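You operate a simulated robot arm through the tools that you are given. There is no shell and no other tool.

The job below is to be done with a simulated robot arm. You get a single attempt, and the scene is never put back.

Task
Set both collars of the shaft fixture to the HALF marks.
Fine: loosen each thumb screw, slide the collar, tighten the screw again.

It is judged by the outcome, as a careful person would: the job done as asked, and still so three seconds after it is handed in. It fails if anything else is knocked over, pushed out of place, dropped, spilled or broken.

Robot
A 7-joint arm with a two-finger parallel gripper, fixed in place. Base frame: the origin is at the foot of the arm, x ahead of it, y to its left, z up. Lengths are in mm, angles in degrees, forces in N, time in s.
Its first joint turns from -166.0 to 166.0 degrees. Payload 3.43 kg.
The TCP is the grasp point between the finger pads, 30 mm short of the fingertips. In the tool frame z runs along the fingers and y along their closing line. Largest opening 94 mm; finger width 28, thickness 10; the body of the gripper, 50 by 96 mm, starts 55 mm behind the TCP.
Orientation is that of the tool frame in the base frame, as [roll, pitch, yaw] about the fixed x, y, z axes, in that order (R = Rz(yaw) Ry(pitch) Rx(roll)). With the fingers straight down and closing along the base's y, the tool's x points along the base's -x, its y along +y and its z along -z.

Tools
- The arm moves only by the tool drive_tool. Its argument "increments" is a list of rows, each an object of numbers (a shift or turn left out is 0, a gripper value left out holds the last): "dx", "dy", "dz": the shift along the base's x, y, z in mm; "rx", "ry", "rz": the turn, a rotation vector about the base's x, y, z in degrees. In form: [{"dx": .., "dy": .., "dz": .., "rx": .., "ry": .., "rz": ..}, ...]. A call has 1 to 20 rows; each row is the pose to reach, as a shift and turn from the pose commanded when the call began. "fingers" is the opening, from 0 (shut) to 1 (fully open), set as the call begins (left out, the last holds). Each row takes 0.2 s and may step no farther than 50 mm and 8.6 degrees from the row before; otherwise, or with a gripper value out of range, the whole call is refused. A pose out of reach is approached as far as the arm can. The call stops where the force on the tool passes 40 N (or 10 N more than at its start, if that is more) or the arm is blocked; 0.2 s more then pass. Each finger travels about 45 mm/s and halts on what it meets, pressing with about 39 N; the grip force reading is that of the motor and also rises with nothing between the fingers. The clock runs only during rows and for 0.2 s after the last one: add rows that repeat a pose to give the fingers time. The reply holds the time, the measured pose of the TCP, the force on the tool along the base axes, the opening and the grip force, in the units named above and with some noise, with the torque about the TCP (base axes, N m) and any sound that the robot's microphone picked up.
- Cameras (640 x 400 px; columns grow to the right, rows downward): "scene" is fixed at [52, -498.4, 1610.2]; the picture's right is [-0.12, -0.99, 0.00], its down [-0.76, 0.09, -0.64] and it looks along [0.63, -0.08, -0.77] (base axes); focal length 315 px, centre (320, 200). "wrist" rides on the gripper at [76, 14, -103] in the tool frame; the picture's right is [-0.18, 0.98, 0.00], its down [-0.75, -0.14, -0.64] and it looks along [-0.63, -0.12, 0.77] (tool axes); focal length 243 px, centre (320, 200).
- capture(camera): a new picture of that camera. No time passes.
- lift_body(by): slides the trunk up (or, below 0, down) by that many mm; the arm rides with it, the base frame stays. It gives what a move gives, with no picture.
- measure_at(camera, pixels): for up to 12 pixels [column, row] of the newest picture of that camera ("zoom" is the newest enlarged one), the place [x, y, z] in the base frame of the surface seen there, good to about 2 mm. No time passes.
- zoom(camera, box): a new picture of the part [left, top, right, bottom] of that camera's present view, enlarged. No time passes.
- job_done(): hands the job in; it is judged then, once.

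Unless the task says otherwise, let go and move clear before handing in.

The tools are called by a JSON object that holds its "op" and its "data". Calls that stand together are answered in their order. drive_tool: Moves the arm, as the interface text tells. Its arguments: {"type":"object","properties":{"increments":{"type":"array","items":{"type":"object","properties":{"dx":{"type":"number"},"dy":{"type":"number"},"dz":{"type":"number"},"rx":{"type":"number"},"ry":{"type":"number"},"rz":{"type":"number"}}}},"fingers":{"type":"number"}},"required":["increments"]} The other tools are called the same way: lift_body (by) slides the trunk up or down; capture (camera) takes a picture; measure_at (camera, pixels) gives the place of the surface under pixels of a picture; zoom (camera, box) takes an enlarged picture of a part of a camera's view; job_done () hands the job in.

At the start:

```text
time: 0.0
position: [381.4, -436.7, 1271.2]
ee_rot: [179.9, 0.0, 179.9]
wrist_force: [-0.1, -0.6, 0.1]
torque: [0.03, -0.01, 0.0]
grip_width: 94.0
grasp_force: 0.0
trunk travel left (down, up): [-350.0, 140.0]
```

scene: 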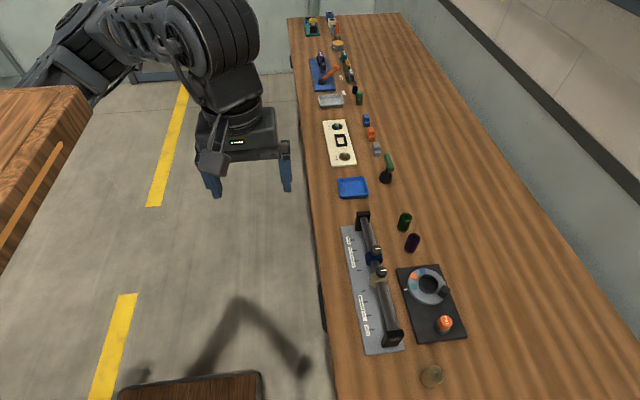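
wrist: 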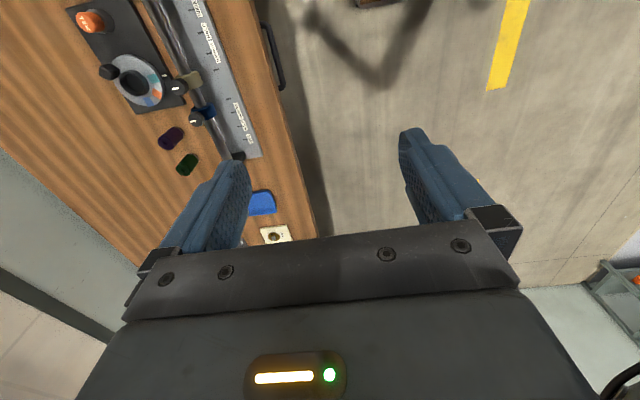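

The shaft fixture appears at around scene pixels (340-400, 210-350), with two collars near (375,257) and (378,275). I'll zoom in on it from both cameras.

{"op": "zoom", "data": {"camera": "scene", "box": [320, 200, 480, 360]}}

{"op": "zoom", "data": {"camera": "wrist", "box": [70, 0, 290, 180]}}

```text
2.50 times, centred on (400, 280) of scene
```

zoom: 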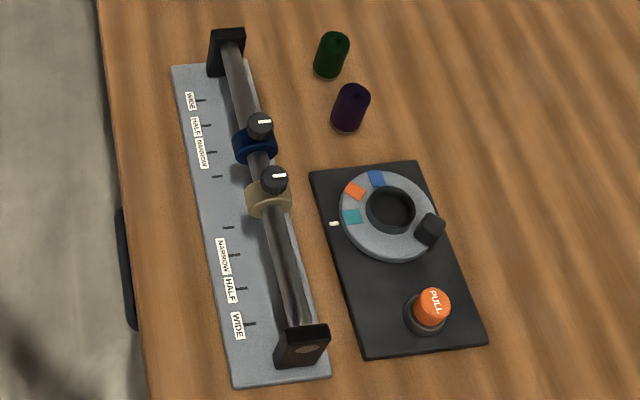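

```text
2.22 times, centred on (180, 90) of wrist
```

zoom: 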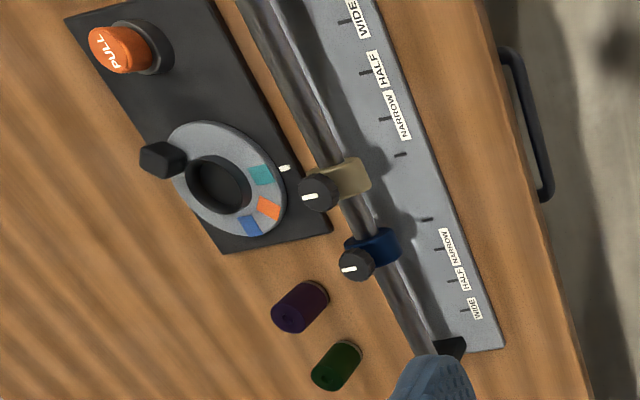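

The zoom shows a ruled plate with two sets of marks, a blue and a tan collar, each with a knob on top with a white pointer line. I'll measure ticks, collars, knobs and shaft ends.

{"op": "zoom", "data": {"camera": "scene", "box": [335, 205, 405, 285]}}

{"op": "zoom", "data": {"camera": "scene", "box": [320, 200, 480, 360]}}

{"op": "measure_at", "data": {"camera": "zoom", "pixels": [[201, 100], [206, 125], [211, 152], [217, 177], [228, 228], [235, 254], [241, 288], [249, 324], [230, 30], [308, 332], [240, 92], [287, 270]]}}

{"op": "measure_at", "data": {"camera": "zoom", "pixels": [[260, 122], [274, 176], [240, 143], [255, 197], [254, 145], [270, 200], [174, 66], [234, 386], [330, 375], [349, 105], [332, 52], [430, 300]]}}

```text
5.00 times, centred on (370, 245) of scene
```

zoom: 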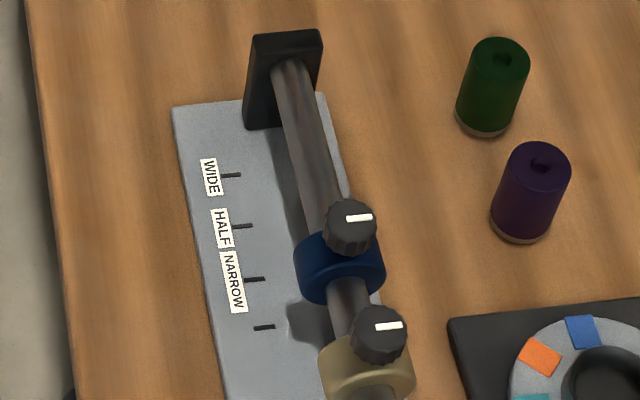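

```text
2.50 times, centred on (400, 280) of scene
```

zoom: 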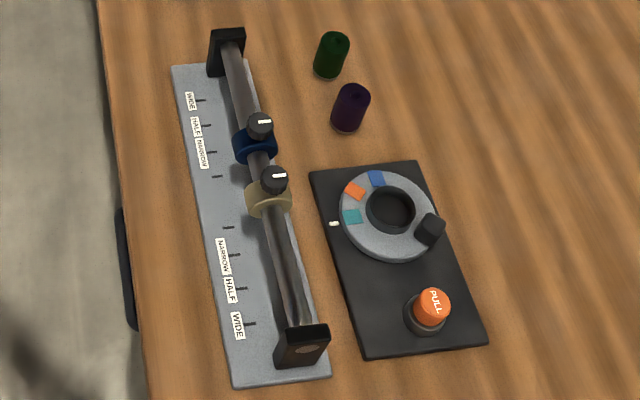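

```text
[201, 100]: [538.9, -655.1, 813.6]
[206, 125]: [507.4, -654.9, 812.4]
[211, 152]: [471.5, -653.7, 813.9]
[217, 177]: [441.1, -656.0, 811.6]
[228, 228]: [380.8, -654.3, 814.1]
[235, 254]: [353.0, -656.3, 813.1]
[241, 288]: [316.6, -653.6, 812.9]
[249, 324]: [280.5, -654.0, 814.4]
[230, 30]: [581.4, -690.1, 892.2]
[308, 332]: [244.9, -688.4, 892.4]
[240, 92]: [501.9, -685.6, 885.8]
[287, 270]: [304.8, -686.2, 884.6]
```

```text
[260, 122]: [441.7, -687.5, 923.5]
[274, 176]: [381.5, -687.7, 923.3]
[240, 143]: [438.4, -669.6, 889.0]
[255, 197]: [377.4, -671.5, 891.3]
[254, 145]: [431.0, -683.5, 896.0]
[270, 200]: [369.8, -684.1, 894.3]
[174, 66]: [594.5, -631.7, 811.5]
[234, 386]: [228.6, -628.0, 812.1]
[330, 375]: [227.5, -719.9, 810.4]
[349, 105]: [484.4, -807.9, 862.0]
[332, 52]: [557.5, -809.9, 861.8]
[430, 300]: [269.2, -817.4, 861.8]
```

Shaft runs along x at y≈-688. The blue collar is at x≈441 (far HALF tick x≈507) and the tan at x≈381 (near HALF tick x≈316.5). Knob tops are at z≈923. I'll move above the blue knob and look closer.

{"op": "drive_tool", "data": {"increments": [{"dx": 10, "dy": -42, "dz": 0}, {"dx": 20, "dy": -84}, {"dx": 30, "dy": -126}, {"dx": 40, "dy": -168}, {"dx": 50, "dy": -210}, {"dx": 60, "dy": -251}, {"dx": 60, "dy": -251, "dz": -45}, {"dx": 60, "dy": -251, "dz": -90}, {"dx": 60, "dy": -251, "dz": -135}, {"dx": 60, "dy": -251, "dz": -180}, {"dx": 60, "dy": -251, "dz": -225}, {"dx": 60, "dy": -251, "dz": -260}, {"dx": 60, "dy": -251, "dz": -260}], "fingers": 0.7}}

{"op": "capture", "data": {"camera": "wrist"}}

{"op": "capture", "data": {"camera": "scene"}}

```text
time: 2.8
position: [441.0, -687.9, 1009.8]
ee_rot: [-180.0, 0.1, -179.9]
wrist_force: [0.0, 0.5, -0.7]
torque: [0.01, 0.02, -0.02]
grip_width: 65.8
grasp_force: 0.0
trunk travel left (down, up): [-350.0, 140.0]
```

```text
taken
```

wrist: 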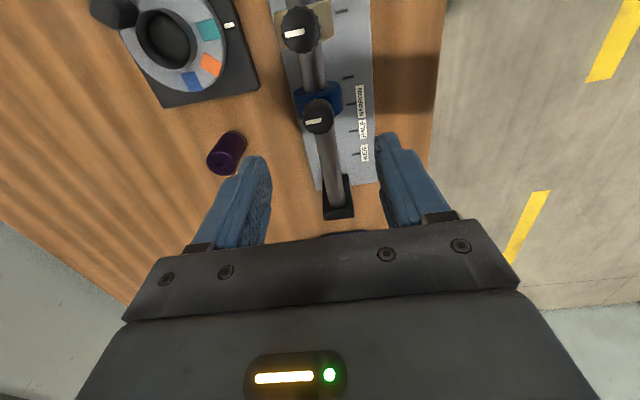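

```text
taken
```

scene: 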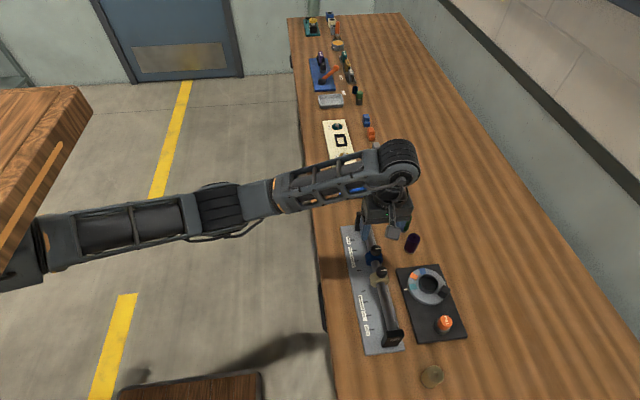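

The wrist view shows the blue knob at (318,117) between the fingers. I'll zoom to measure knob and collar geometry precisely.

{"op": "zoom", "data": {"camera": "wrist", "box": [255, 0, 395, 180]}}

{"op": "measure_at", "data": {"camera": "wrist", "pixels": [[304, 118], [318, 117], [332, 118], [318, 106], [319, 127], [302, 102], [337, 95], [352, 104], [351, 77], [358, 130], [300, 33], [362, 143]]}}

```text
2.22 times, centred on (325, 90) of wrist
```

zoom: 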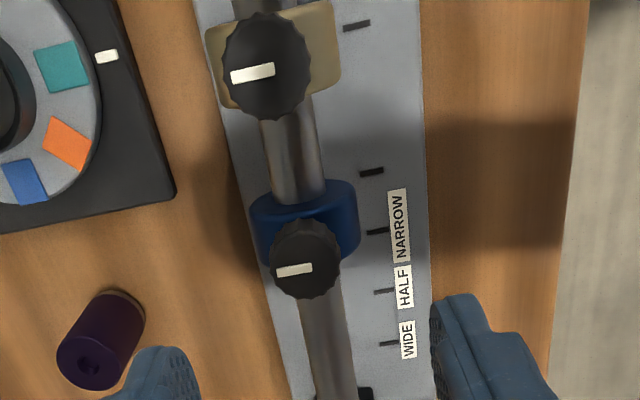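

```text
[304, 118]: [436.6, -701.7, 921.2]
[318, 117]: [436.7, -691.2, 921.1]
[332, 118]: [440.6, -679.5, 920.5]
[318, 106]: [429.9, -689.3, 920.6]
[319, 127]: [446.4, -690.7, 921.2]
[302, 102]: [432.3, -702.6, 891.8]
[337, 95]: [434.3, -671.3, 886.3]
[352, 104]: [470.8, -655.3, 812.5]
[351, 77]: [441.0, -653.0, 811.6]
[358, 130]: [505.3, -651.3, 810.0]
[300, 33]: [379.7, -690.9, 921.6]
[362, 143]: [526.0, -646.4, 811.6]
```

The knob is centred near (440,-689) with a 25 mm diameter and its top at z≈921. I'll take an extra set of measurements on the knob rim and pointer and on the ticks to refine.

{"op": "zoom", "data": {"camera": "wrist", "box": [285, 80, 385, 150]}}

{"op": "measure_at", "data": {"camera": "wrist", "pixels": [[310, 117], [318, 117], [325, 117], [318, 104], [318, 110], [318, 124], [318, 129], [348, 77], [351, 104], [354, 131], [357, 154], [340, 11]]}}

```text
5.71 times, centred on (335, 115) of wrist
```

zoom: 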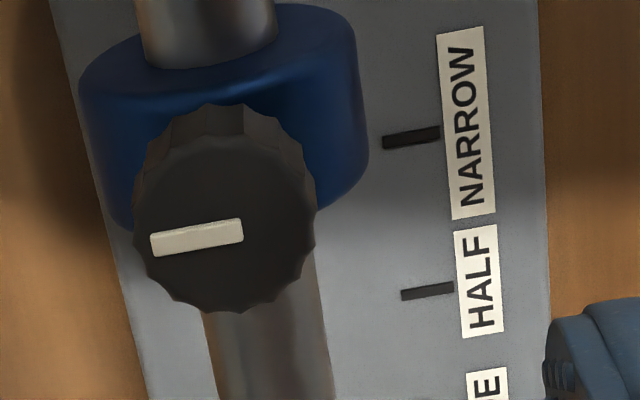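

```text
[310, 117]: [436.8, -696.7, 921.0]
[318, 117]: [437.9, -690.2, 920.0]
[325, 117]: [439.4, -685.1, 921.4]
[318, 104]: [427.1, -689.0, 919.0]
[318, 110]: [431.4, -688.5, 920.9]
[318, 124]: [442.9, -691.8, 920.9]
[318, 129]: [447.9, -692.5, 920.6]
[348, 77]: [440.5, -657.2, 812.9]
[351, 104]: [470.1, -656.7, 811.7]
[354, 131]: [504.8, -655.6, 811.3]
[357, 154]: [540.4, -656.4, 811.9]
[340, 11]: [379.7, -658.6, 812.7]
```

Top-face outline centre comes out at about (440,-689.5), and the HALF ticks are ≈65 mm outward of each collar. I'll descend so the fingertips sit just above the collar (TCP z≈935), fingers still open.

{"op": "drive_tool", "data": {"increments": [{"dx": -1, "dy": -1.5, "dz": -30}, {"dx": -1, "dy": -1.5, "dz": -55}, {"dx": -1, "dy": -1.5, "dz": -68}, {"dx": -1, "dy": -1.5, "dz": -75}, {"dx": -1, "dy": -1.5, "dz": -75}], "fingers": 0.7}}

{"op": "capture", "data": {"camera": "wrist"}}

{"op": "zoom", "data": {"camera": "scene", "box": [340, 210, 420, 290]}}

```text
time: 4.0
position: [441.8, -689.1, 935.0]
ee_rot: [180.0, 0.0, 179.9]
wrist_force: [-1.0, 0.0, 0.0]
torque: [0.02, -0.01, 0.01]
grip_width: 65.6
grasp_force: 0.0
trunk travel left (down, up): [-350.0, 140.0]
```

```text
taken
```

wrist: 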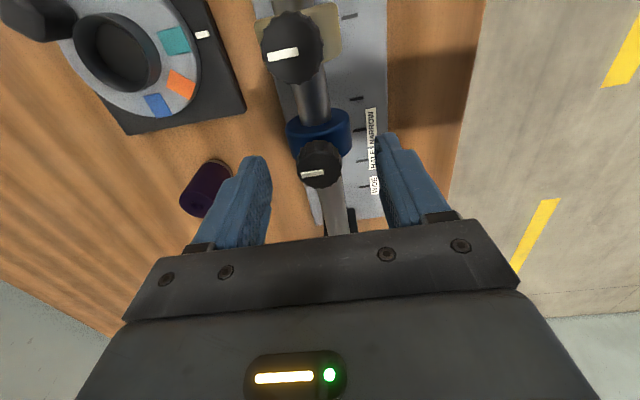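

```text
5.00 times, centred on (380, 250) of scene
```

zoom: 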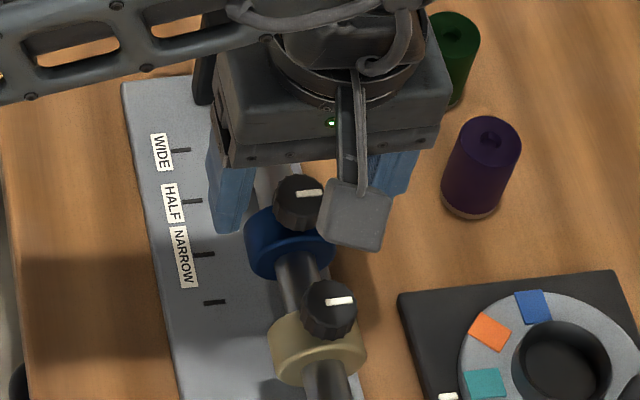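

The fingers straddle the blue knob, now at (319,163) in the wrist view. I'll re-measure the knob centre before closing.

{"op": "zoom", "data": {"camera": "wrist", "box": [270, 110, 390, 210]}}

{"op": "measure_at", "data": {"camera": "wrist", "pixels": [[300, 168], [310, 168], [319, 168], [330, 168], [338, 165], [319, 153], [319, 160], [319, 175], [319, 182], [320, 186], [320, 146], [320, 142]]}}

```text
4.00 times, centred on (330, 160) of wrist
```

zoom: 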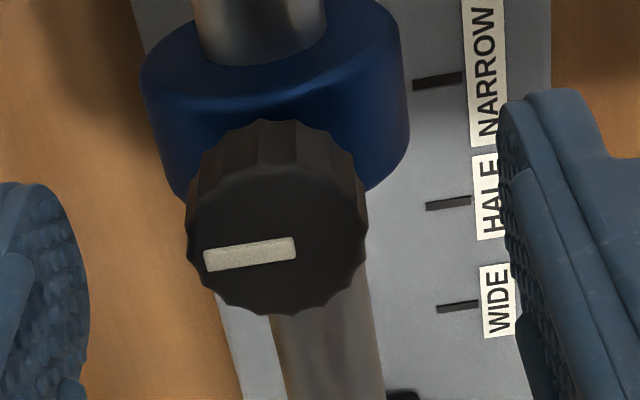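

```text
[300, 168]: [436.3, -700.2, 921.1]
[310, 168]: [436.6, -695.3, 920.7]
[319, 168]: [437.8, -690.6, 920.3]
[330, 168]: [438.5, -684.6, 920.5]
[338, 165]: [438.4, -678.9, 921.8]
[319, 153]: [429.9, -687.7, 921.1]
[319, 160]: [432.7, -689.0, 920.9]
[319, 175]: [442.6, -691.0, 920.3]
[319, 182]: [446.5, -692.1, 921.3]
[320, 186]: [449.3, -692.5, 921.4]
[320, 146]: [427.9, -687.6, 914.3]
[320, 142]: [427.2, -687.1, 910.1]
```

Knob centre reads about (439.3,-690). I'll nudge the TCP -1.5 mm in x, -0.5 in y, and close on the knob, with waiting rows.

{"op": "drive_tool", "data": {"increments": [{"dx": -1.5, "dy": -0.5}, {"dx": -1.5, "dy": -0.5}, {"dx": -1.5, "dy": -0.5}, {"dx": -1.5, "dy": -0.5}, {"dx": -1.5, "dy": -0.5}], "fingers": 0.0}}

{"op": "zoom", "data": {"camera": "wrist", "box": [250, 110, 390, 210]}}

```text
time: 5.2
position: [440.2, -689.2, 935.9]
ee_rot: [-180.0, 0.1, -180.0]
wrist_force: [1.8, -1.3, 1.1]
torque: [-0.1, -0.13, 0.01]
grip_width: 25.5
grasp_force: 45.0
trunk travel left (down, up): [-350.0, 140.0]
```

```text
4.00 times, centred on (320, 160) of wrist
```

zoom: 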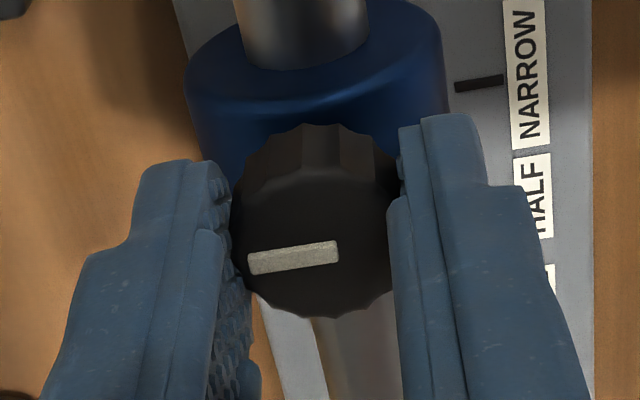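

The knob is gripped at 25.5 mm width. I'll turn counter-clockwise (rz positive) in small steps and watch the torque.

{"op": "drive_tool", "data": {"increments": [{"dx": 0, "rz": 5}, {"rz": 10}, {"rz": 15}, {"rz": 20}, {"rz": 25}, {"rz": 30}], "fingers": 0.0}}

{"op": "zoom", "data": {"camera": "wrist", "box": [250, 110, 390, 210]}}

{"op": "zoom", "data": {"camera": "scene", "box": [340, 210, 420, 290]}}

```text
time: 6.6
position: [440.1, -689.9, 935.7]
ee_rot: [-180.0, -0.1, -149.9]
wrist_force: [11.7, -20.0, -6.3]
torque: [-0.38, -0.81, 0.0]
grip_width: 25.3
grasp_force: 45.3
trunk travel left (down, up): [-350.0, 140.0]
```

```text
4.00 times, centred on (320, 160) of wrist
```

zoom: 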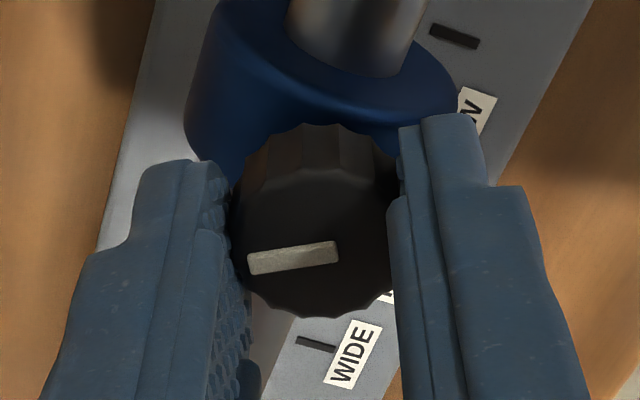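

```text
5.00 times, centred on (380, 250) of scene
```

zoom: 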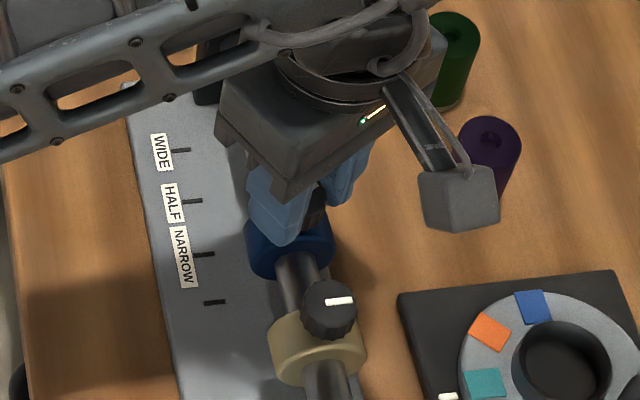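

The knob turns with the fingers (pointer unchanged relative to the gripper) but a side force (12,-20) N has built up, so my axis is slightly off. I'll shift in the direction of that force by about 1 mm to relieve it.

{"op": "drive_tool", "data": {"increments": [{"dx": 0.3, "dy": -0.5}, {"dx": 0.5, "dy": -0.9}, {"dx": 0.5, "dy": -0.9}], "fingers": 0.0}}

```text
time: 7.4
position: [439.6, -690.0, 934.9]
ee_rot: [179.9, 0.1, -150.1]
wrist_force: [6.3, -9.0, -6.8]
torque: [-0.45, 0.25, -0.01]
grip_width: 25.5
grasp_force: 45.1
trunk travel left (down, up): [-350.0, 140.0]
```

Force dropped about 12 N per mm, so the true knob axis is around (442.2,-688), matching the scene camera. I'll open slightly, re-centre there, and regrip at the same angle.

{"op": "drive_tool", "data": {"increments": [{"dx": 0}, {"dx": 0}, {"dx": 1.3, "dy": 0.9}, {"dx": 2.5, "dy": 1.8}, {"dx": 2.5, "dy": 1.8}], "fingers": 0.42}}

{"op": "zoom", "data": {"camera": "wrist", "box": [250, 110, 390, 210]}}

{"op": "drive_tool", "data": {"increments": [{"dx": 0}, {"dx": 0}, {"dx": 0}, {"dx": 0}], "fingers": 0.0}}

```text
time: 8.6
position: [443.0, -688.5, 937.2]
ee_rot: [-180.0, 0.0, -150.0]
wrist_force: [0.1, 0.8, -0.3]
torque: [-0.03, -0.02, -0.01]
grip_width: 39.5
grasp_force: 0.1
trunk travel left (down, up): [-350.0, 140.0]
```

```text
4.00 times, centred on (320, 160) of wrist
```

zoom: 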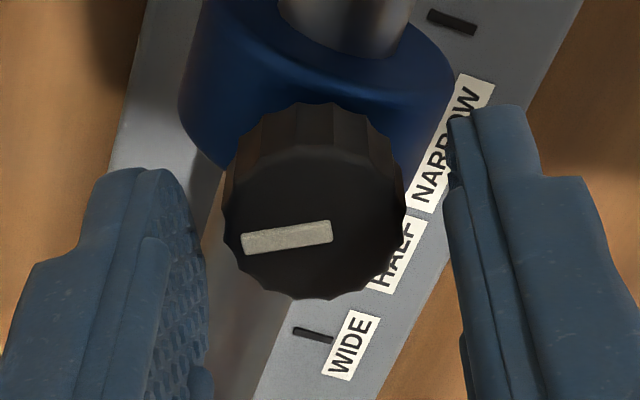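

```text
time: 9.6
position: [442.8, -688.0, 936.1]
ee_rot: [180.0, 0.0, -149.9]
wrist_force: [0.3, -3.0, -1.6]
torque: [-0.13, 0.04, 0.02]
grip_width: 25.5
grasp_force: 45.5
trunk travel left (down, up): [-350.0, 140.0]
```

Regripped with only ~3 N side force. I'll turn another 40° counter-clockwise and check the forces.

{"op": "drive_tool", "data": {"increments": [{"rz": 8}, {"rz": 16}, {"rz": 24}, {"rz": 32}, {"rz": 40}], "fingers": 0.0}}

{"op": "zoom", "data": {"camera": "wrist", "box": [250, 110, 390, 210]}}

{"op": "capture", "data": {"camera": "scene"}}

```text
time: 10.8
position: [441.2, -689.5, 936.1]
ee_rot: [179.9, 0.3, -109.9]
wrist_force: [-0.1, 18.6, -0.1]
torque: [-0.11, 0.28, 0.0]
grip_width: 25.3
grasp_force: 44.8
trunk travel left (down, up): [-350.0, 140.0]
```

```text
4.00 times, centred on (320, 160) of wrist
```

zoom: 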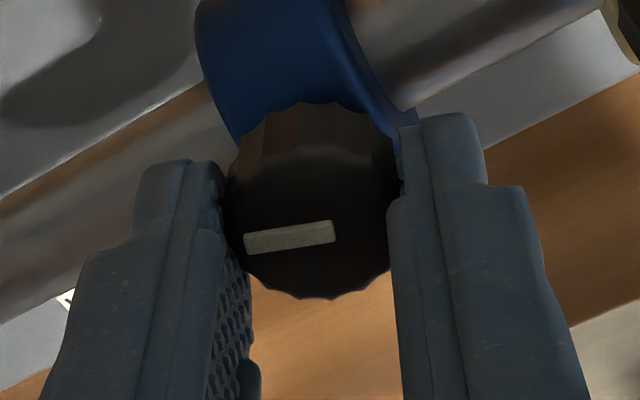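

```text
taken
```

scene: 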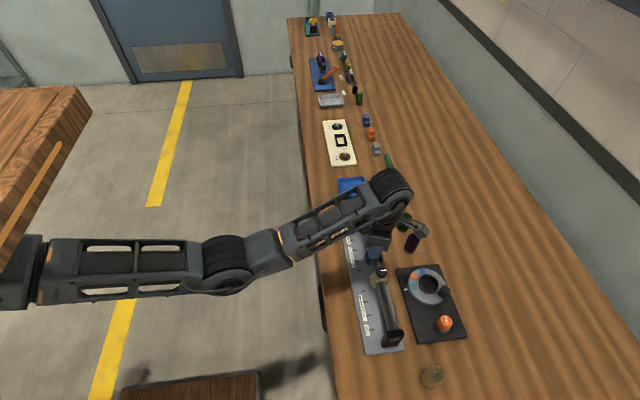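

Torque is near zero and the x force vanished, so the screw may be free already; only a y side force of 19 N remains. I'll relieve y by +1.5 mm and test sliding by +2 mm in x.

{"op": "drive_tool", "data": {"increments": [{"dy": 0.8}, {"dy": 1.5}, {"dy": 1.5}], "fingers": 0.0}}

{"op": "drive_tool", "data": {"increments": [{"dx": 1}, {"dx": 2}, {"dx": 2}], "fingers": 0.0}}

```text
time: 11.6
position: [440.7, -687.6, 936.1]
ee_rot: [179.9, 0.0, -110.0]
wrist_force: [2.0, -4.0, -7.1]
torque: [0.28, -0.37, 0.02]
grip_width: 25.4
grasp_force: 45.3
trunk travel left (down, up): [-350.0, 140.0]
```

```text
time: 12.4
position: [443.7, -687.1, 936.1]
ee_rot: [180.0, 0.0, -110.1]
wrist_force: [-1.3, -4.7, -9.6]
torque: [-0.98, 0.43, 0.04]
grip_width: 25.3
grasp_force: 45.1
trunk travel left (down, up): [-350.0, 140.0]
```

Sliding is free (x force only -1.3 N), so the blue collar is loose. I'll slide it +60 mm toward the far HALF tick and then measure.

{"op": "drive_tool", "data": {"increments": [{"dx": 8}, {"dx": 16}, {"dx": 24}, {"dx": 32}, {"dx": 40}, {"dx": 48}, {"dx": 54}, {"dx": 58}, {"dx": 60}, {"dx": 60}], "fingers": 0.0}}

{"op": "capture", "data": {"camera": "wrist"}}

{"op": "zoom", "data": {"camera": "scene", "box": [340, 200, 420, 280]}}

```text
time: 14.6
position: [503.9, -687.0, 936.3]
ee_rot: [180.0, 0.1, -110.0]
wrist_force: [0.3, 2.7, -3.7]
torque: [0.69, -0.25, -0.01]
grip_width: 25.4
grasp_force: 45.1
trunk travel left (down, up): [-350.0, 140.0]
```

```text
taken
```

wrist: 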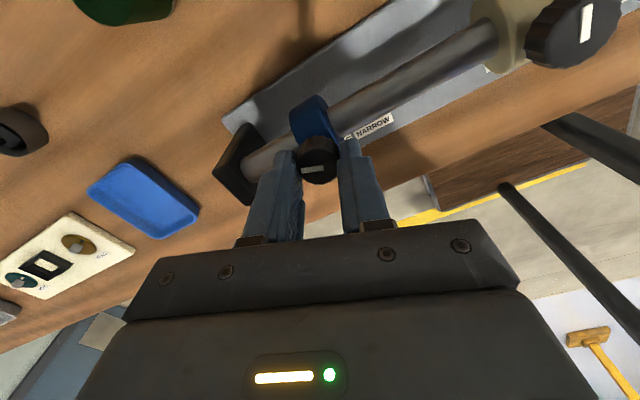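

```text
5.00 times, centred on (380, 240) of scene
```

zoom: 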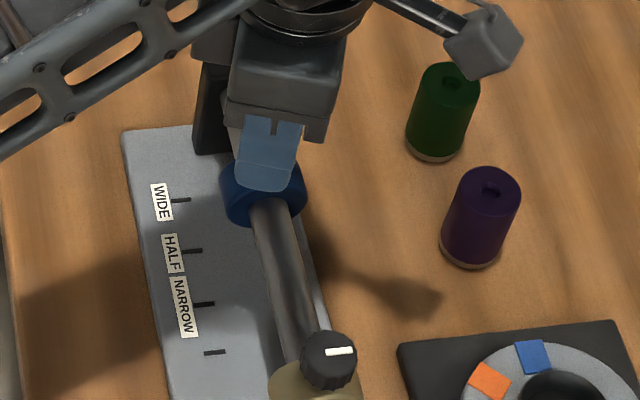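

The blue collar sits close to HALF. I'll measure its near face and outer surface plus the tick in the scene zoom.

{"op": "measure_at", "data": {"camera": "zoom", "pixels": [[240, 210], [250, 218], [236, 200], [295, 205], [228, 185], [224, 180], [232, 178], [193, 250], [180, 200], [204, 304], [214, 352], [296, 185]]}}

{"op": "zoom", "data": {"camera": "scene", "box": [350, 225, 390, 250]}}

```text
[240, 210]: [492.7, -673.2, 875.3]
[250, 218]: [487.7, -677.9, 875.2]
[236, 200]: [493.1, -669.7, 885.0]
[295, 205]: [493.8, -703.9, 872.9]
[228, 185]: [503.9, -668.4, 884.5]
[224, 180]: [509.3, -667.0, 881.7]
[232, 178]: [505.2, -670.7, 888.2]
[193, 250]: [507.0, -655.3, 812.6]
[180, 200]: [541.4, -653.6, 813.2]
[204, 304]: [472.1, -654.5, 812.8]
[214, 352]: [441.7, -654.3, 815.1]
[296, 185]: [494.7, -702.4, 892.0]
```

```text
16.00 times, centred on (370, 238) of scene
```

zoom: 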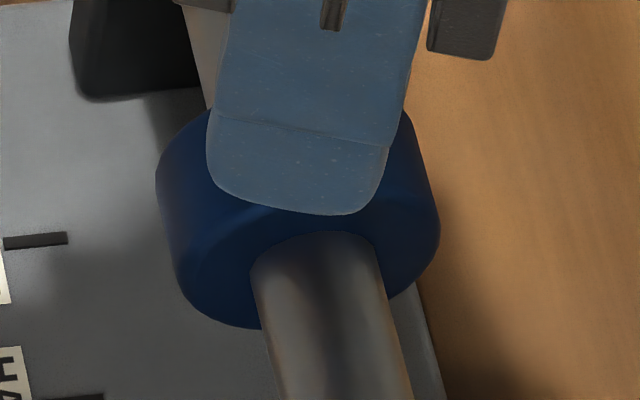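

I'll measure the blue near face and, as reference, the tan collar's near face (tan still centred on its start tick).

{"op": "measure_at", "data": {"camera": "zoom", "pixels": [[215, 290], [205, 270], [235, 310], [400, 260], [225, 250], [165, 200], [175, 225], [160, 170], [190, 130], [205, 115], [405, 240], [35, 240]]}}

{"op": "zoom", "data": {"camera": "scene", "box": [355, 255, 405, 290]}}

```text
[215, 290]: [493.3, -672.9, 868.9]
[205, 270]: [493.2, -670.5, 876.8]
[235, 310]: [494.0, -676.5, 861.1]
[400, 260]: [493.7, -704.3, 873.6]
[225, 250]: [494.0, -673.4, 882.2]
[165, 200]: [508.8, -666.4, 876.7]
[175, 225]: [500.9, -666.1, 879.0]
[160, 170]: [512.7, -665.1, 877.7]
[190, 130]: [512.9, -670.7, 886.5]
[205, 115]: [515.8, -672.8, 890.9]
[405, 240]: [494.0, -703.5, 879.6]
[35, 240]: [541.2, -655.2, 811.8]
```

```text
11.43 times, centred on (380, 272) of scene
```

zoom: 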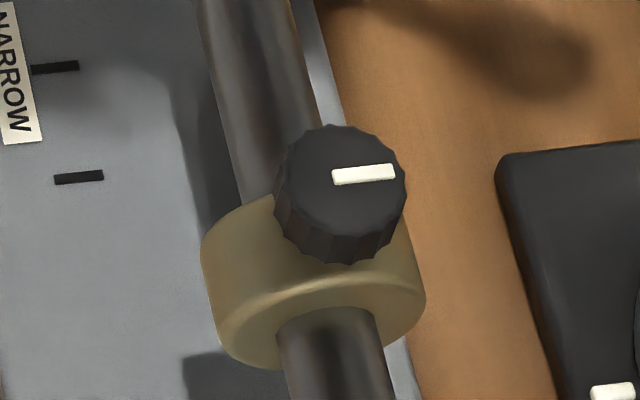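

{"op": "measure_at", "data": {"camera": "zoom", "pixels": [[260, 330], [255, 345], [400, 315], [395, 325], [270, 325], [275, 345], [215, 235], [240, 213], [340, 175], [280, 170], [405, 170], [78, 178]]}}

```text
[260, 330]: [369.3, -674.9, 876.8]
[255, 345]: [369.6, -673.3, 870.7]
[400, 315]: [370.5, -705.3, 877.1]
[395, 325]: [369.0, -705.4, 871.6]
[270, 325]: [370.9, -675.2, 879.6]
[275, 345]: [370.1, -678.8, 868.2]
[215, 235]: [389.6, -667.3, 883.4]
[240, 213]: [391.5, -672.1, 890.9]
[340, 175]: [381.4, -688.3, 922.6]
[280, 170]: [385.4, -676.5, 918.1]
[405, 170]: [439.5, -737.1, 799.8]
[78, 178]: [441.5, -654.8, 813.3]
```

The blue collar's near face is at x≈493.7 versus tan's 369.7 at its tick 381, so blue is centred at about 505.2, and HALF is at about 506–507. I'll push +1.2 mm, then open and re-centre the fingers on the knob before tightening.

{"op": "drive_tool", "data": {"increments": [{"dx": 0.6}, {"dx": 1.2}, {"dx": 1.2}], "fingers": 0.0}}

{"op": "drive_tool", "data": {"increments": [{"dx": 0}, {"dx": 0}, {"dx": 0}], "fingers": 0.42}}

{"op": "zoom", "data": {"camera": "scene", "box": [350, 225, 390, 250]}}

{"op": "measure_at", "data": {"camera": "zoom", "pixels": [[215, 290], [205, 270], [235, 310], [400, 260], [225, 250], [400, 270], [240, 305], [210, 280], [235, 250], [390, 280], [405, 240], [220, 300]]}}

{"op": "zoom", "data": {"camera": "wrist", "box": [250, 80, 410, 200]}}

{"op": "measure_at", "data": {"camera": "wrist", "pixels": [[302, 168], [310, 168], [319, 168], [330, 168], [336, 168], [319, 153], [319, 160], [319, 175], [319, 182], [320, 186], [320, 146], [320, 142]]}}

```text
time: 15.4
position: [505.7, -686.6, 936.5]
ee_rot: [-179.9, 0.0, -110.1]
wrist_force: [-1.1, 3.7, -3.5]
torque: [0.4, -0.1, -0.04]
grip_width: 25.5
grasp_force: 45.1
trunk travel left (down, up): [-350.0, 140.0]
```

```text
time: 16.2
position: [505.3, -687.1, 936.7]
ee_rot: [179.9, 0.0, -110.1]
wrist_force: [0.9, 0.5, 0.6]
torque: [-0.02, 0.02, 0.01]
grip_width: 39.5
grasp_force: 0.0
trunk travel left (down, up): [-350.0, 140.0]
```

```text
16.00 times, centred on (370, 238) of scene
```

zoom: 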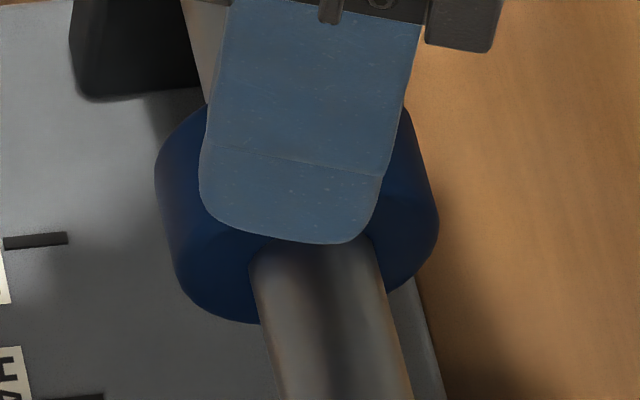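

```text
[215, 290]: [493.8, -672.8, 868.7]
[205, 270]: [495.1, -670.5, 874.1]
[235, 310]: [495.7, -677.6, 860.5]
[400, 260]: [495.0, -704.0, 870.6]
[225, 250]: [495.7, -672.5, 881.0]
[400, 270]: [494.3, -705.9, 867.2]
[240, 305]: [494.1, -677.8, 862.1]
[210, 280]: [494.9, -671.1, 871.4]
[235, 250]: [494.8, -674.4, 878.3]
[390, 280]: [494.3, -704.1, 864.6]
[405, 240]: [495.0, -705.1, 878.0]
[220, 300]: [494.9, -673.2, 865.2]
```

```text
3.33 times, centred on (330, 140) of wrist
```

zoom: 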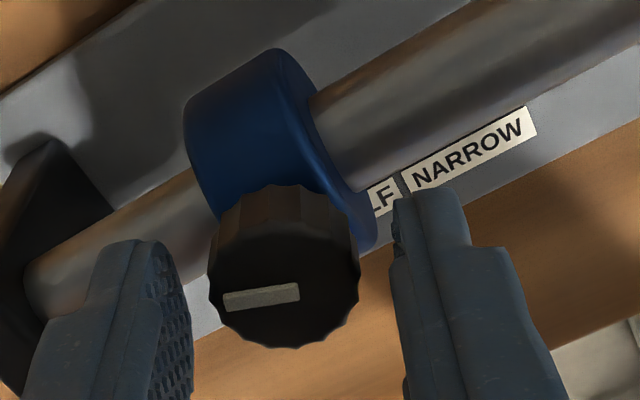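

```text
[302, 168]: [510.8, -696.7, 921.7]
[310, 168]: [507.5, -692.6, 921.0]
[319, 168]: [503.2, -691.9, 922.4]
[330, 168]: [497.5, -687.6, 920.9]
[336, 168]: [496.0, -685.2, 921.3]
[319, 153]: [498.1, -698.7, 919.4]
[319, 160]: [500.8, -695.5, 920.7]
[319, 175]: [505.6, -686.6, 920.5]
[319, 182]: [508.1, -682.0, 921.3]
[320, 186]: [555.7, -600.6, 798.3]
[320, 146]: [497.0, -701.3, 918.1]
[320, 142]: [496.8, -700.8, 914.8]
```

The blue near face is now at ≈494.8, i.e. collar centre ≈506.1, on HALF. The knob is well centred between the fingers; I'll make a tiny y correction and regrip.

{"op": "drive_tool", "data": {"increments": [{"dx": 0.4, "dy": -0.7}, {"dx": 0.4, "dy": -0.7}, {"dx": 0.4, "dy": -0.7}], "fingers": 0.42}}

{"op": "drive_tool", "data": {"increments": [{"dx": 0}, {"dx": 0}, {"dx": 0}, {"dx": 0}], "fingers": 0.0}}

{"op": "drive_tool", "data": {"increments": [{"rz": -8}, {"rz": -16}, {"rz": -24}, {"rz": -32}, {"rz": -40}], "fingers": 0.0}}

```text
time: 17.0
position: [505.1, -687.6, 936.9]
ee_rot: [-180.0, -0.1, -109.9]
wrist_force: [0.2, -0.5, 0.5]
torque: [-0.04, 0.0, -0.01]
grip_width: 39.6
grasp_force: 0.0
trunk travel left (down, up): [-350.0, 140.0]
```

```text
time: 18.0
position: [506.3, -687.5, 936.6]
ee_rot: [-180.0, 0.1, -109.9]
wrist_force: [-0.3, 0.7, 0.9]
torque: [0.1, -0.02, 0.03]
grip_width: 25.1
grasp_force: 45.7
trunk travel left (down, up): [-350.0, 140.0]
```

```text
time: 19.2
position: [506.6, -688.3, 937.1]
ee_rot: [-179.9, 0.0, -150.1]
wrist_force: [1.8, -9.8, 0.7]
torque: [-0.07, -0.54, 0.01]
grip_width: 25.4
grasp_force: 45.0
trunk travel left (down, up): [-350.0, 140.0]
```

Tightening is going with modest side force. I'll relieve y by -0.8 mm and continue another 30° clockwise.

{"op": "drive_tool", "data": {"increments": [{"dy": -0.4, "rz": -4}, {"dy": -0.8, "rz": -10}, {"dy": -1, "rz": -16}, {"dy": -1.2, "rz": -23}, {"dy": -1.2, "rz": -30}], "fingers": 0.0}}

{"op": "zoom", "data": {"camera": "wrist", "box": [250, 80, 410, 200]}}

{"op": "zoom", "data": {"camera": "scene", "box": [350, 225, 390, 250]}}

{"op": "measure_at", "data": {"camera": "zoom", "pixels": [[215, 290], [205, 270], [235, 310], [400, 260], [225, 250], [400, 270], [240, 305], [210, 280], [235, 250], [390, 280], [405, 240], [220, 300]]}}

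```text
time: 20.4
position: [506.0, -689.6, 937.1]
ee_rot: [-179.8, 0.0, 179.9]
wrist_force: [9.2, -21.4, 3.4]
torque: [-0.64, 0.58, 0.07]
grip_width: 25.1
grasp_force: 45.0
trunk travel left (down, up): [-350.0, 140.0]
```

```text
3.33 times, centred on (330, 140) of wrist
```

zoom: 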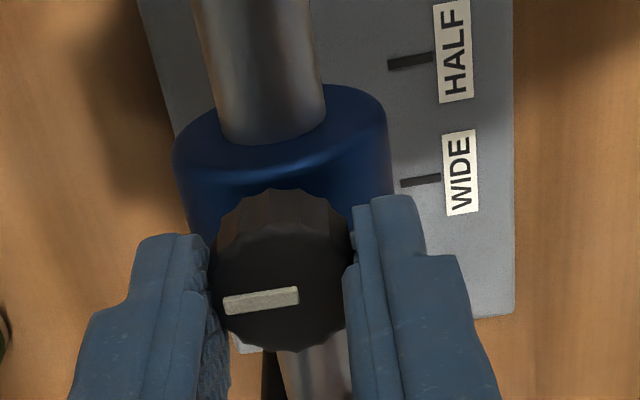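

```text
16.00 times, centred on (370, 238) of scene
```

zoom: 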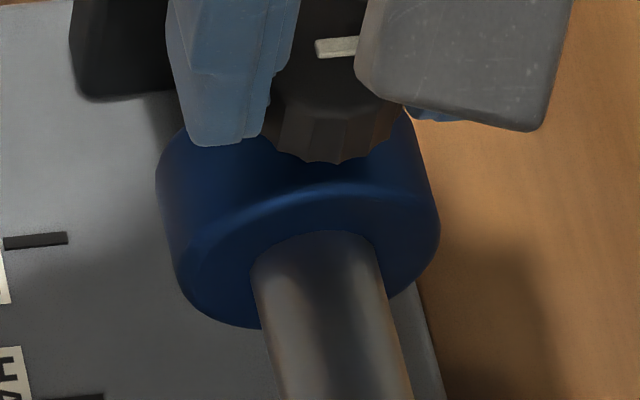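

```text
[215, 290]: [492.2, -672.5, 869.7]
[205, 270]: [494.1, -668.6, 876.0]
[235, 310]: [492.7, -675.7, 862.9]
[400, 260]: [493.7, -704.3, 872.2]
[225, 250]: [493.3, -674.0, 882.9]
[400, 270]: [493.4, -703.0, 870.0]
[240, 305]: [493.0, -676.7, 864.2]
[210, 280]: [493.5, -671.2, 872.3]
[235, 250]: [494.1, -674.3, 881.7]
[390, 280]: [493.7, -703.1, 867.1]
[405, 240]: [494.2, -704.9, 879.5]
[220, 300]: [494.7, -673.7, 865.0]
```

The collar drifted about 1 mm back (near face ≈493.6) while turning back to the start angle. I'll relieve the y force and probe +x to see whether it's clamped.

{"op": "drive_tool", "data": {"increments": [{"dy": -0.8}, {"dy": -1.6}, {"dy": -1.6}], "fingers": 0.0}}

{"op": "drive_tool", "data": {"increments": [{"dx": 0.7}, {"dx": 1.4}, {"dx": 1.4}], "fingers": 0.0}}

```text
time: 21.2
position: [504.5, -691.0, 935.4]
ee_rot: [179.9, 0.0, 179.8]
wrist_force: [4.6, -6.9, 10.7]
torque: [-0.12, -0.58, 0.06]
grip_width: 25.6
grasp_force: 45.4
trunk travel left (down, up): [-350.0, 140.0]
```

```text
time: 22.0
position: [504.9, -689.5, 936.2]
ee_rot: [180.0, 0.1, 179.9]
wrist_force: [-6.2, 0.4, 14.1]
torque: [0.08, -0.64, -0.02]
grip_width: 25.5
grasp_force: 45.0
trunk travel left (down, up): [-350.0, 140.0]
```

It now resists in x (≈8 N/mm), so it is clamped, but about 1 mm short. I'll loosen again by 45°, nudge past, and retighten, allowing for the drift.

{"op": "drive_tool", "data": {"increments": [{"rz": 8}, {"rz": 16}, {"rz": 24}, {"rz": 32}, {"rz": 40}, {"rz": 48}], "fingers": 0.0}}

{"op": "drive_tool", "data": {"increments": [{"dx": 0}, {"dx": 0}], "fingers": 0.0}}

{"op": "zoom", "data": {"camera": "scene", "box": [350, 225, 390, 250]}}

{"op": "measure_at", "data": {"camera": "zoom", "pixels": [[215, 290], [205, 270], [235, 310], [400, 260], [225, 250], [400, 270], [240, 305], [210, 280], [235, 250], [390, 280], [405, 240], [220, 300]]}}

```text
time: 23.4
position: [508.6, -689.1, 935.5]
ee_rot: [179.9, 0.2, -131.7]
wrist_force: [0.8, 26.8, 9.5]
torque: [0.65, 0.01, -0.04]
grip_width: 25.5
grasp_force: 45.3
trunk travel left (down, up): [-350.0, 140.0]
```

```text
time: 24.0
position: [506.6, -689.7, 935.7]
ee_rot: [180.0, 0.0, -131.9]
wrist_force: [1.3, 24.2, 3.6]
torque: [0.63, 0.05, -0.01]
grip_width: 25.3
grasp_force: 44.9
trunk travel left (down, up): [-350.0, 140.0]
```

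```text
16.00 times, centred on (370, 238) of scene
```

zoom: 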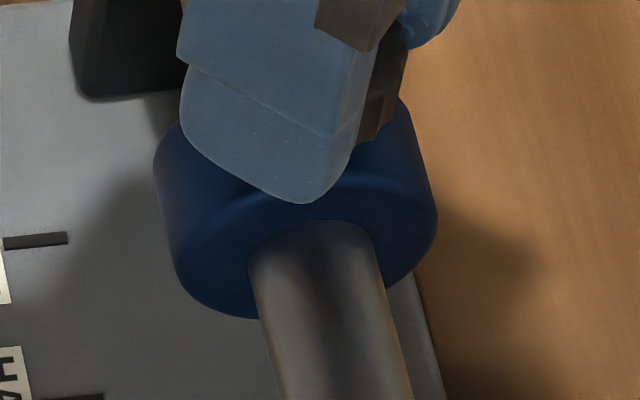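

```text
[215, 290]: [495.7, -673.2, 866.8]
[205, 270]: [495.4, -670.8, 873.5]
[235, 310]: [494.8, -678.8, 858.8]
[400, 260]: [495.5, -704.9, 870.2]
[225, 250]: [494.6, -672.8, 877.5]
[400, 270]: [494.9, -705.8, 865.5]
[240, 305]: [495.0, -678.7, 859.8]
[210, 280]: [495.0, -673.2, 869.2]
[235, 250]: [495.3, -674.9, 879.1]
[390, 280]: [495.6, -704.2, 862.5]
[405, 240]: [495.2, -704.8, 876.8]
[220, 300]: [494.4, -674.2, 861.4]
```

The collar is loose again with near face ≈495.1 (centre ≈506.4). I'll tighten in stages, relieving side force, and check position before the clamp bites.

{"op": "drive_tool", "data": {"increments": [{"dy": 1.5}, {"dy": 1.5, "rz": -8}, {"dy": 1, "rz": -16}, {"dy": 0.5, "rz": -24}, {"dy": 0.5, "rz": -24}], "fingers": 0.0}}

{"op": "zoom", "data": {"camera": "scene", "box": [350, 225, 390, 250]}}

{"op": "measure_at", "data": {"camera": "zoom", "pixels": [[215, 290], [205, 270], [235, 310], [400, 260], [225, 250], [400, 270], [240, 305], [210, 280], [235, 250], [390, 280], [405, 240], [220, 300]]}}

```text
time: 25.2
position: [505.5, -689.8, 937.8]
ee_rot: [180.0, 0.0, -156.2]
wrist_force: [-4.6, 17.1, -5.9]
torque: [0.49, 0.4, -0.01]
grip_width: 25.3
grasp_force: 45.0
trunk travel left (down, up): [-350.0, 140.0]
```

```text
16.00 times, centred on (370, 238) of scene
```

zoom: 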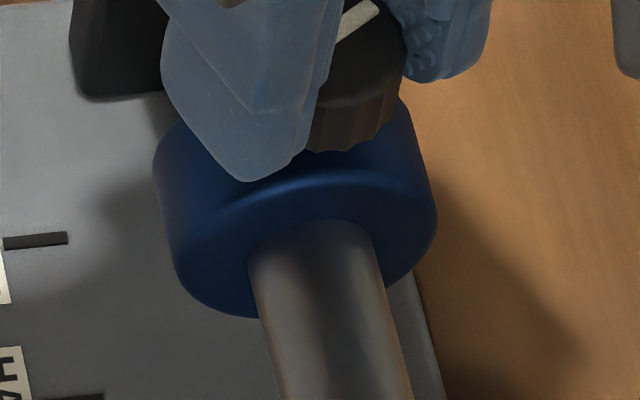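

```text
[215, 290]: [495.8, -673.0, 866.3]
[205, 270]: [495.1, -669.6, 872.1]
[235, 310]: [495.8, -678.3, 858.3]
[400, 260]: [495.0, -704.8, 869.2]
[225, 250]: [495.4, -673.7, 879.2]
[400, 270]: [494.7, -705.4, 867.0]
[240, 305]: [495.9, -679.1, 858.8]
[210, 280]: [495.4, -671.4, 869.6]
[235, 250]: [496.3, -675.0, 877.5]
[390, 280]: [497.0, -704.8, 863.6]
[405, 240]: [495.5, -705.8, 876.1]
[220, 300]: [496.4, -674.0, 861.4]
```

The collar hasn't moved (near face ≈495.3, shaft-hole top edge still at row 220). I'll finish the remaining 24° plus a few degrees to tighten.

{"op": "drive_tool", "data": {"increments": [{"dy": 0.5, "rz": -4}, {"dy": 0.5, "rz": -10}, {"dy": 0.2, "rz": -17}, {"dy": 0, "rz": -24}, {"dy": 0, "rz": -24}], "fingers": 0.0}}

{"op": "zoom", "data": {"camera": "scene", "box": [350, 225, 390, 250]}}

{"op": "measure_at", "data": {"camera": "zoom", "pixels": [[215, 290], [205, 270], [235, 310], [400, 260], [225, 250], [400, 270], [240, 305], [210, 280], [235, 250], [390, 280], [405, 240], [220, 300]]}}

```text
time: 26.4
position: [506.1, -690.2, 937.6]
ee_rot: [-180.0, 0.0, 179.8]
wrist_force: [-8.5, 7.5, -6.8]
torque: [0.19, 0.37, -0.01]
grip_width: 25.1
grasp_force: 44.8
trunk travel left (down, up): [-350.0, 140.0]
```

```text
16.00 times, centred on (370, 238) of scene
```

zoom: 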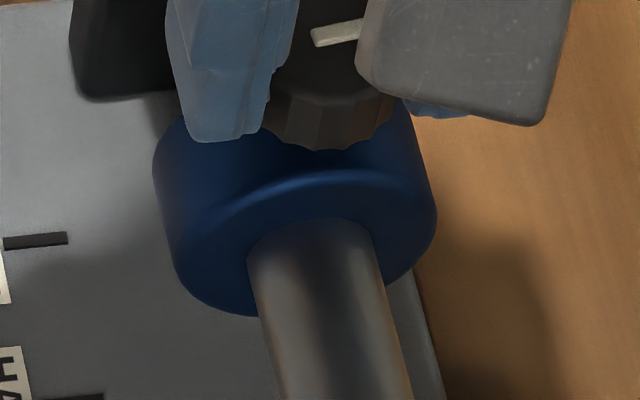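

```text
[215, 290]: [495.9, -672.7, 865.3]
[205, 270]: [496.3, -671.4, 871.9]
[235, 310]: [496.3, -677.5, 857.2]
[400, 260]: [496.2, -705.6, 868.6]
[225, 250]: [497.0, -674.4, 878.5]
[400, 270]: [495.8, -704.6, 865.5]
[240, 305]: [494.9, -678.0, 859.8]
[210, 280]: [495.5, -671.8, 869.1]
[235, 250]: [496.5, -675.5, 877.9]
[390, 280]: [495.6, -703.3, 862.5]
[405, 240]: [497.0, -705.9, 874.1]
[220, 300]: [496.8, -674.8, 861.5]
```

Near face is ≈496 and the initial-to-now displacement is ≈65 mm, which is right on HALF. The pointer looks slightly less clockwise than originally, so I'll turn a further 16° clockwise to seat it firmly.

{"op": "drive_tool", "data": {"increments": [{"rz": -4}, {"rz": -8}, {"rz": -12}, {"rz": -16}, {"rz": -16}], "fingers": 0.0}}

{"op": "zoom", "data": {"camera": "scene", "box": [350, 225, 390, 250]}}

{"op": "zoom", "data": {"camera": "wrist", "box": [250, 80, 410, 200]}}

```text
time: 27.6
position: [508.2, -689.8, 936.2]
ee_rot: [-179.9, 0.2, 163.9]
wrist_force: [2.2, -4.6, -5.5]
torque: [-0.27, -0.72, 0.3]
grip_width: 25.6
grasp_force: 44.5
trunk travel left (down, up): [-350.0, 140.0]
```

```text
16.00 times, centred on (370, 238) of scene
```

zoom: 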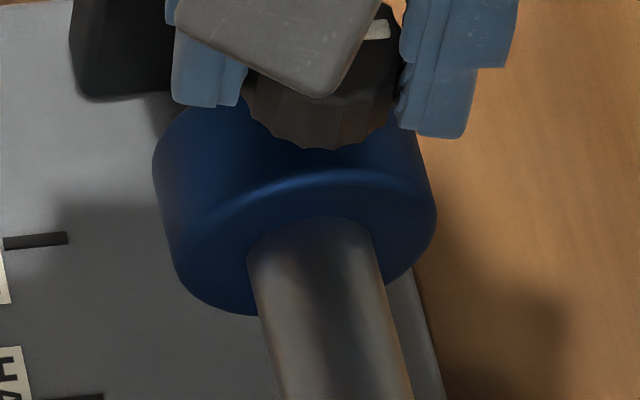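

```text
3.33 times, centred on (330, 140) of wrist
```

zoom: 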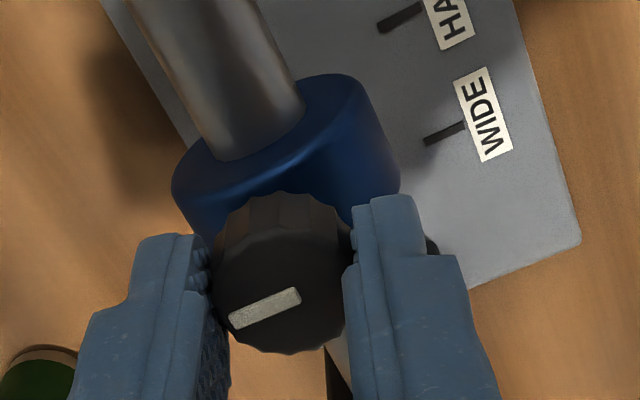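

Torque rose to 0.3 N·m and the knob slipped in the fingers, so the blue screw is at its tight stop and the collar didn't move. I'll release, rise, and check.

{"op": "drive_tool", "data": {"increments": [{"dx": 0}, {"dx": 0}, {"dx": 0}, {"dx": 0}, {"dz": 20}, {"dz": 50}, {"dz": 75}, {"dz": 75}], "fingers": 0.7}}

{"op": "zoom", "data": {"camera": "scene", "box": [340, 210, 400, 250]}}

{"op": "zoom", "data": {"camera": "wrist", "box": [250, 30, 410, 150]}}

```text
time: 29.4
position: [506.2, -689.9, 1011.7]
ee_rot: [-179.9, 0.0, 163.9]
wrist_force: [-0.4, -1.0, -0.8]
torque: [0.0, 0.01, 0.03]
grip_width: 65.9
grasp_force: 0.1
trunk travel left (down, up): [-350.0, 140.0]
```

```text
10.00 times, centred on (370, 230) of scene
```

zoom: 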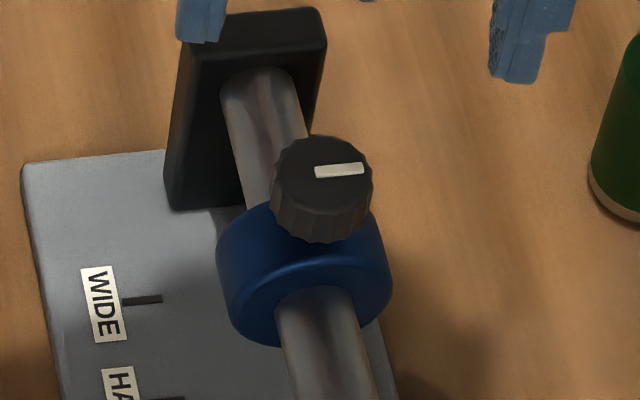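

```text
3.33 times, centred on (330, 90) of wrist
```

zoom: 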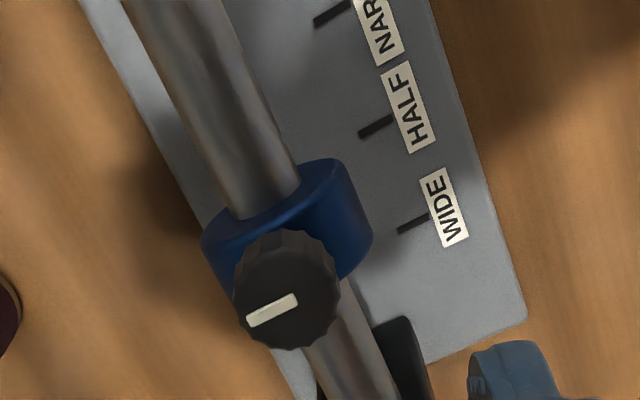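

Blue is released with the pointer back at about its original direction. I'll measure the knob, near face and ticks once more now that it is unobstructed.

{"op": "measure_at", "data": {"camera": "zoom", "pixels": [[360, 125], [400, 225], [285, 300]]}}

{"op": "zoom", "data": {"camera": "scene", "box": [345, 220, 395, 260]}}

{"op": "measure_at", "data": {"camera": "scene", "pixels": [[375, 228], [371, 227]]}}

```text
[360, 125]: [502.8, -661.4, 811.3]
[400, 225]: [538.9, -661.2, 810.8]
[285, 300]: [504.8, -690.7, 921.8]
```

```text
10.00 times, centred on (370, 240) of scene
```

zoom: 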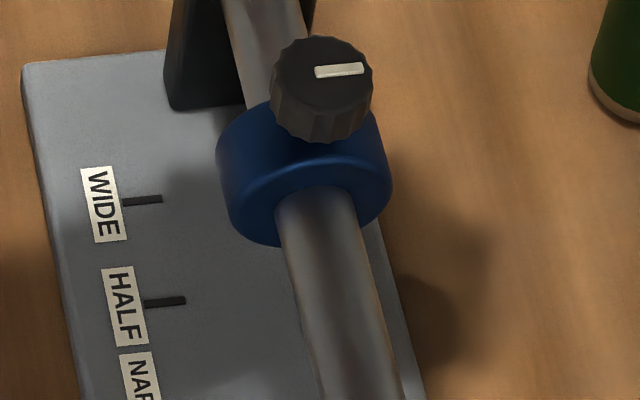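

```text
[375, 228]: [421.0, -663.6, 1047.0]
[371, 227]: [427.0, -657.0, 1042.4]
```

{"op": "measure_at", "data": {"camera": "zoom", "pixels": [[322, 70], [322, 60], [322, 80], [310, 70], [335, 70], [165, 301], [175, 300], [155, 302], [260, 200], [370, 190], [265, 215], [375, 180]]}}

{"op": "zoom", "data": {"camera": "wrist", "box": [250, 30, 410, 150]}}

{"op": "measure_at", "data": {"camera": "zoom", "pixels": [[286, 298], [280, 290], [292, 306], [376, 127], [370, 129], [384, 124], [330, 16], [414, 224], [406, 227], [240, 220], [300, 195], [315, 180]]}}

```text
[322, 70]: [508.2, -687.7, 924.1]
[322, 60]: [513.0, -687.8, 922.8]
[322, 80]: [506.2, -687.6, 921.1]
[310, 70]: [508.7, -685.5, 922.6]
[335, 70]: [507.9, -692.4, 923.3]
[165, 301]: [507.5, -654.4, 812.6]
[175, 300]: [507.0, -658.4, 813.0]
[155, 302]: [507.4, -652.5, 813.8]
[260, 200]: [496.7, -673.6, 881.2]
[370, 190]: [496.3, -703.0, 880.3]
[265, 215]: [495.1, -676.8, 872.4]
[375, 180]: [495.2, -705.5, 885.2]
```

```text
3.33 times, centred on (330, 90) of wrist
```

zoom: 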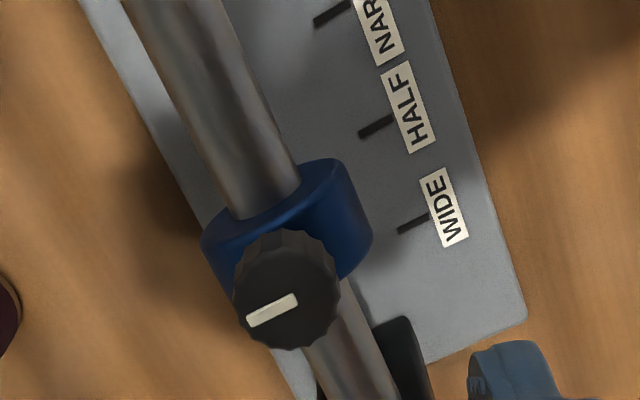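

```text
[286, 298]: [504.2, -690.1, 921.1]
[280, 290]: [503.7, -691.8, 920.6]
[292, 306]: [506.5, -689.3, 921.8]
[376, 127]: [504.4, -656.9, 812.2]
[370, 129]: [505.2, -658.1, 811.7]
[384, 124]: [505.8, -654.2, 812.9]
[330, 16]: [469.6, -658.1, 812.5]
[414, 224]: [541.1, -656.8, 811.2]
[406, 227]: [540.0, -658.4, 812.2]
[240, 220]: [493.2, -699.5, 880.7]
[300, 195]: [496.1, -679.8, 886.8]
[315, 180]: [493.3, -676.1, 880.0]
```

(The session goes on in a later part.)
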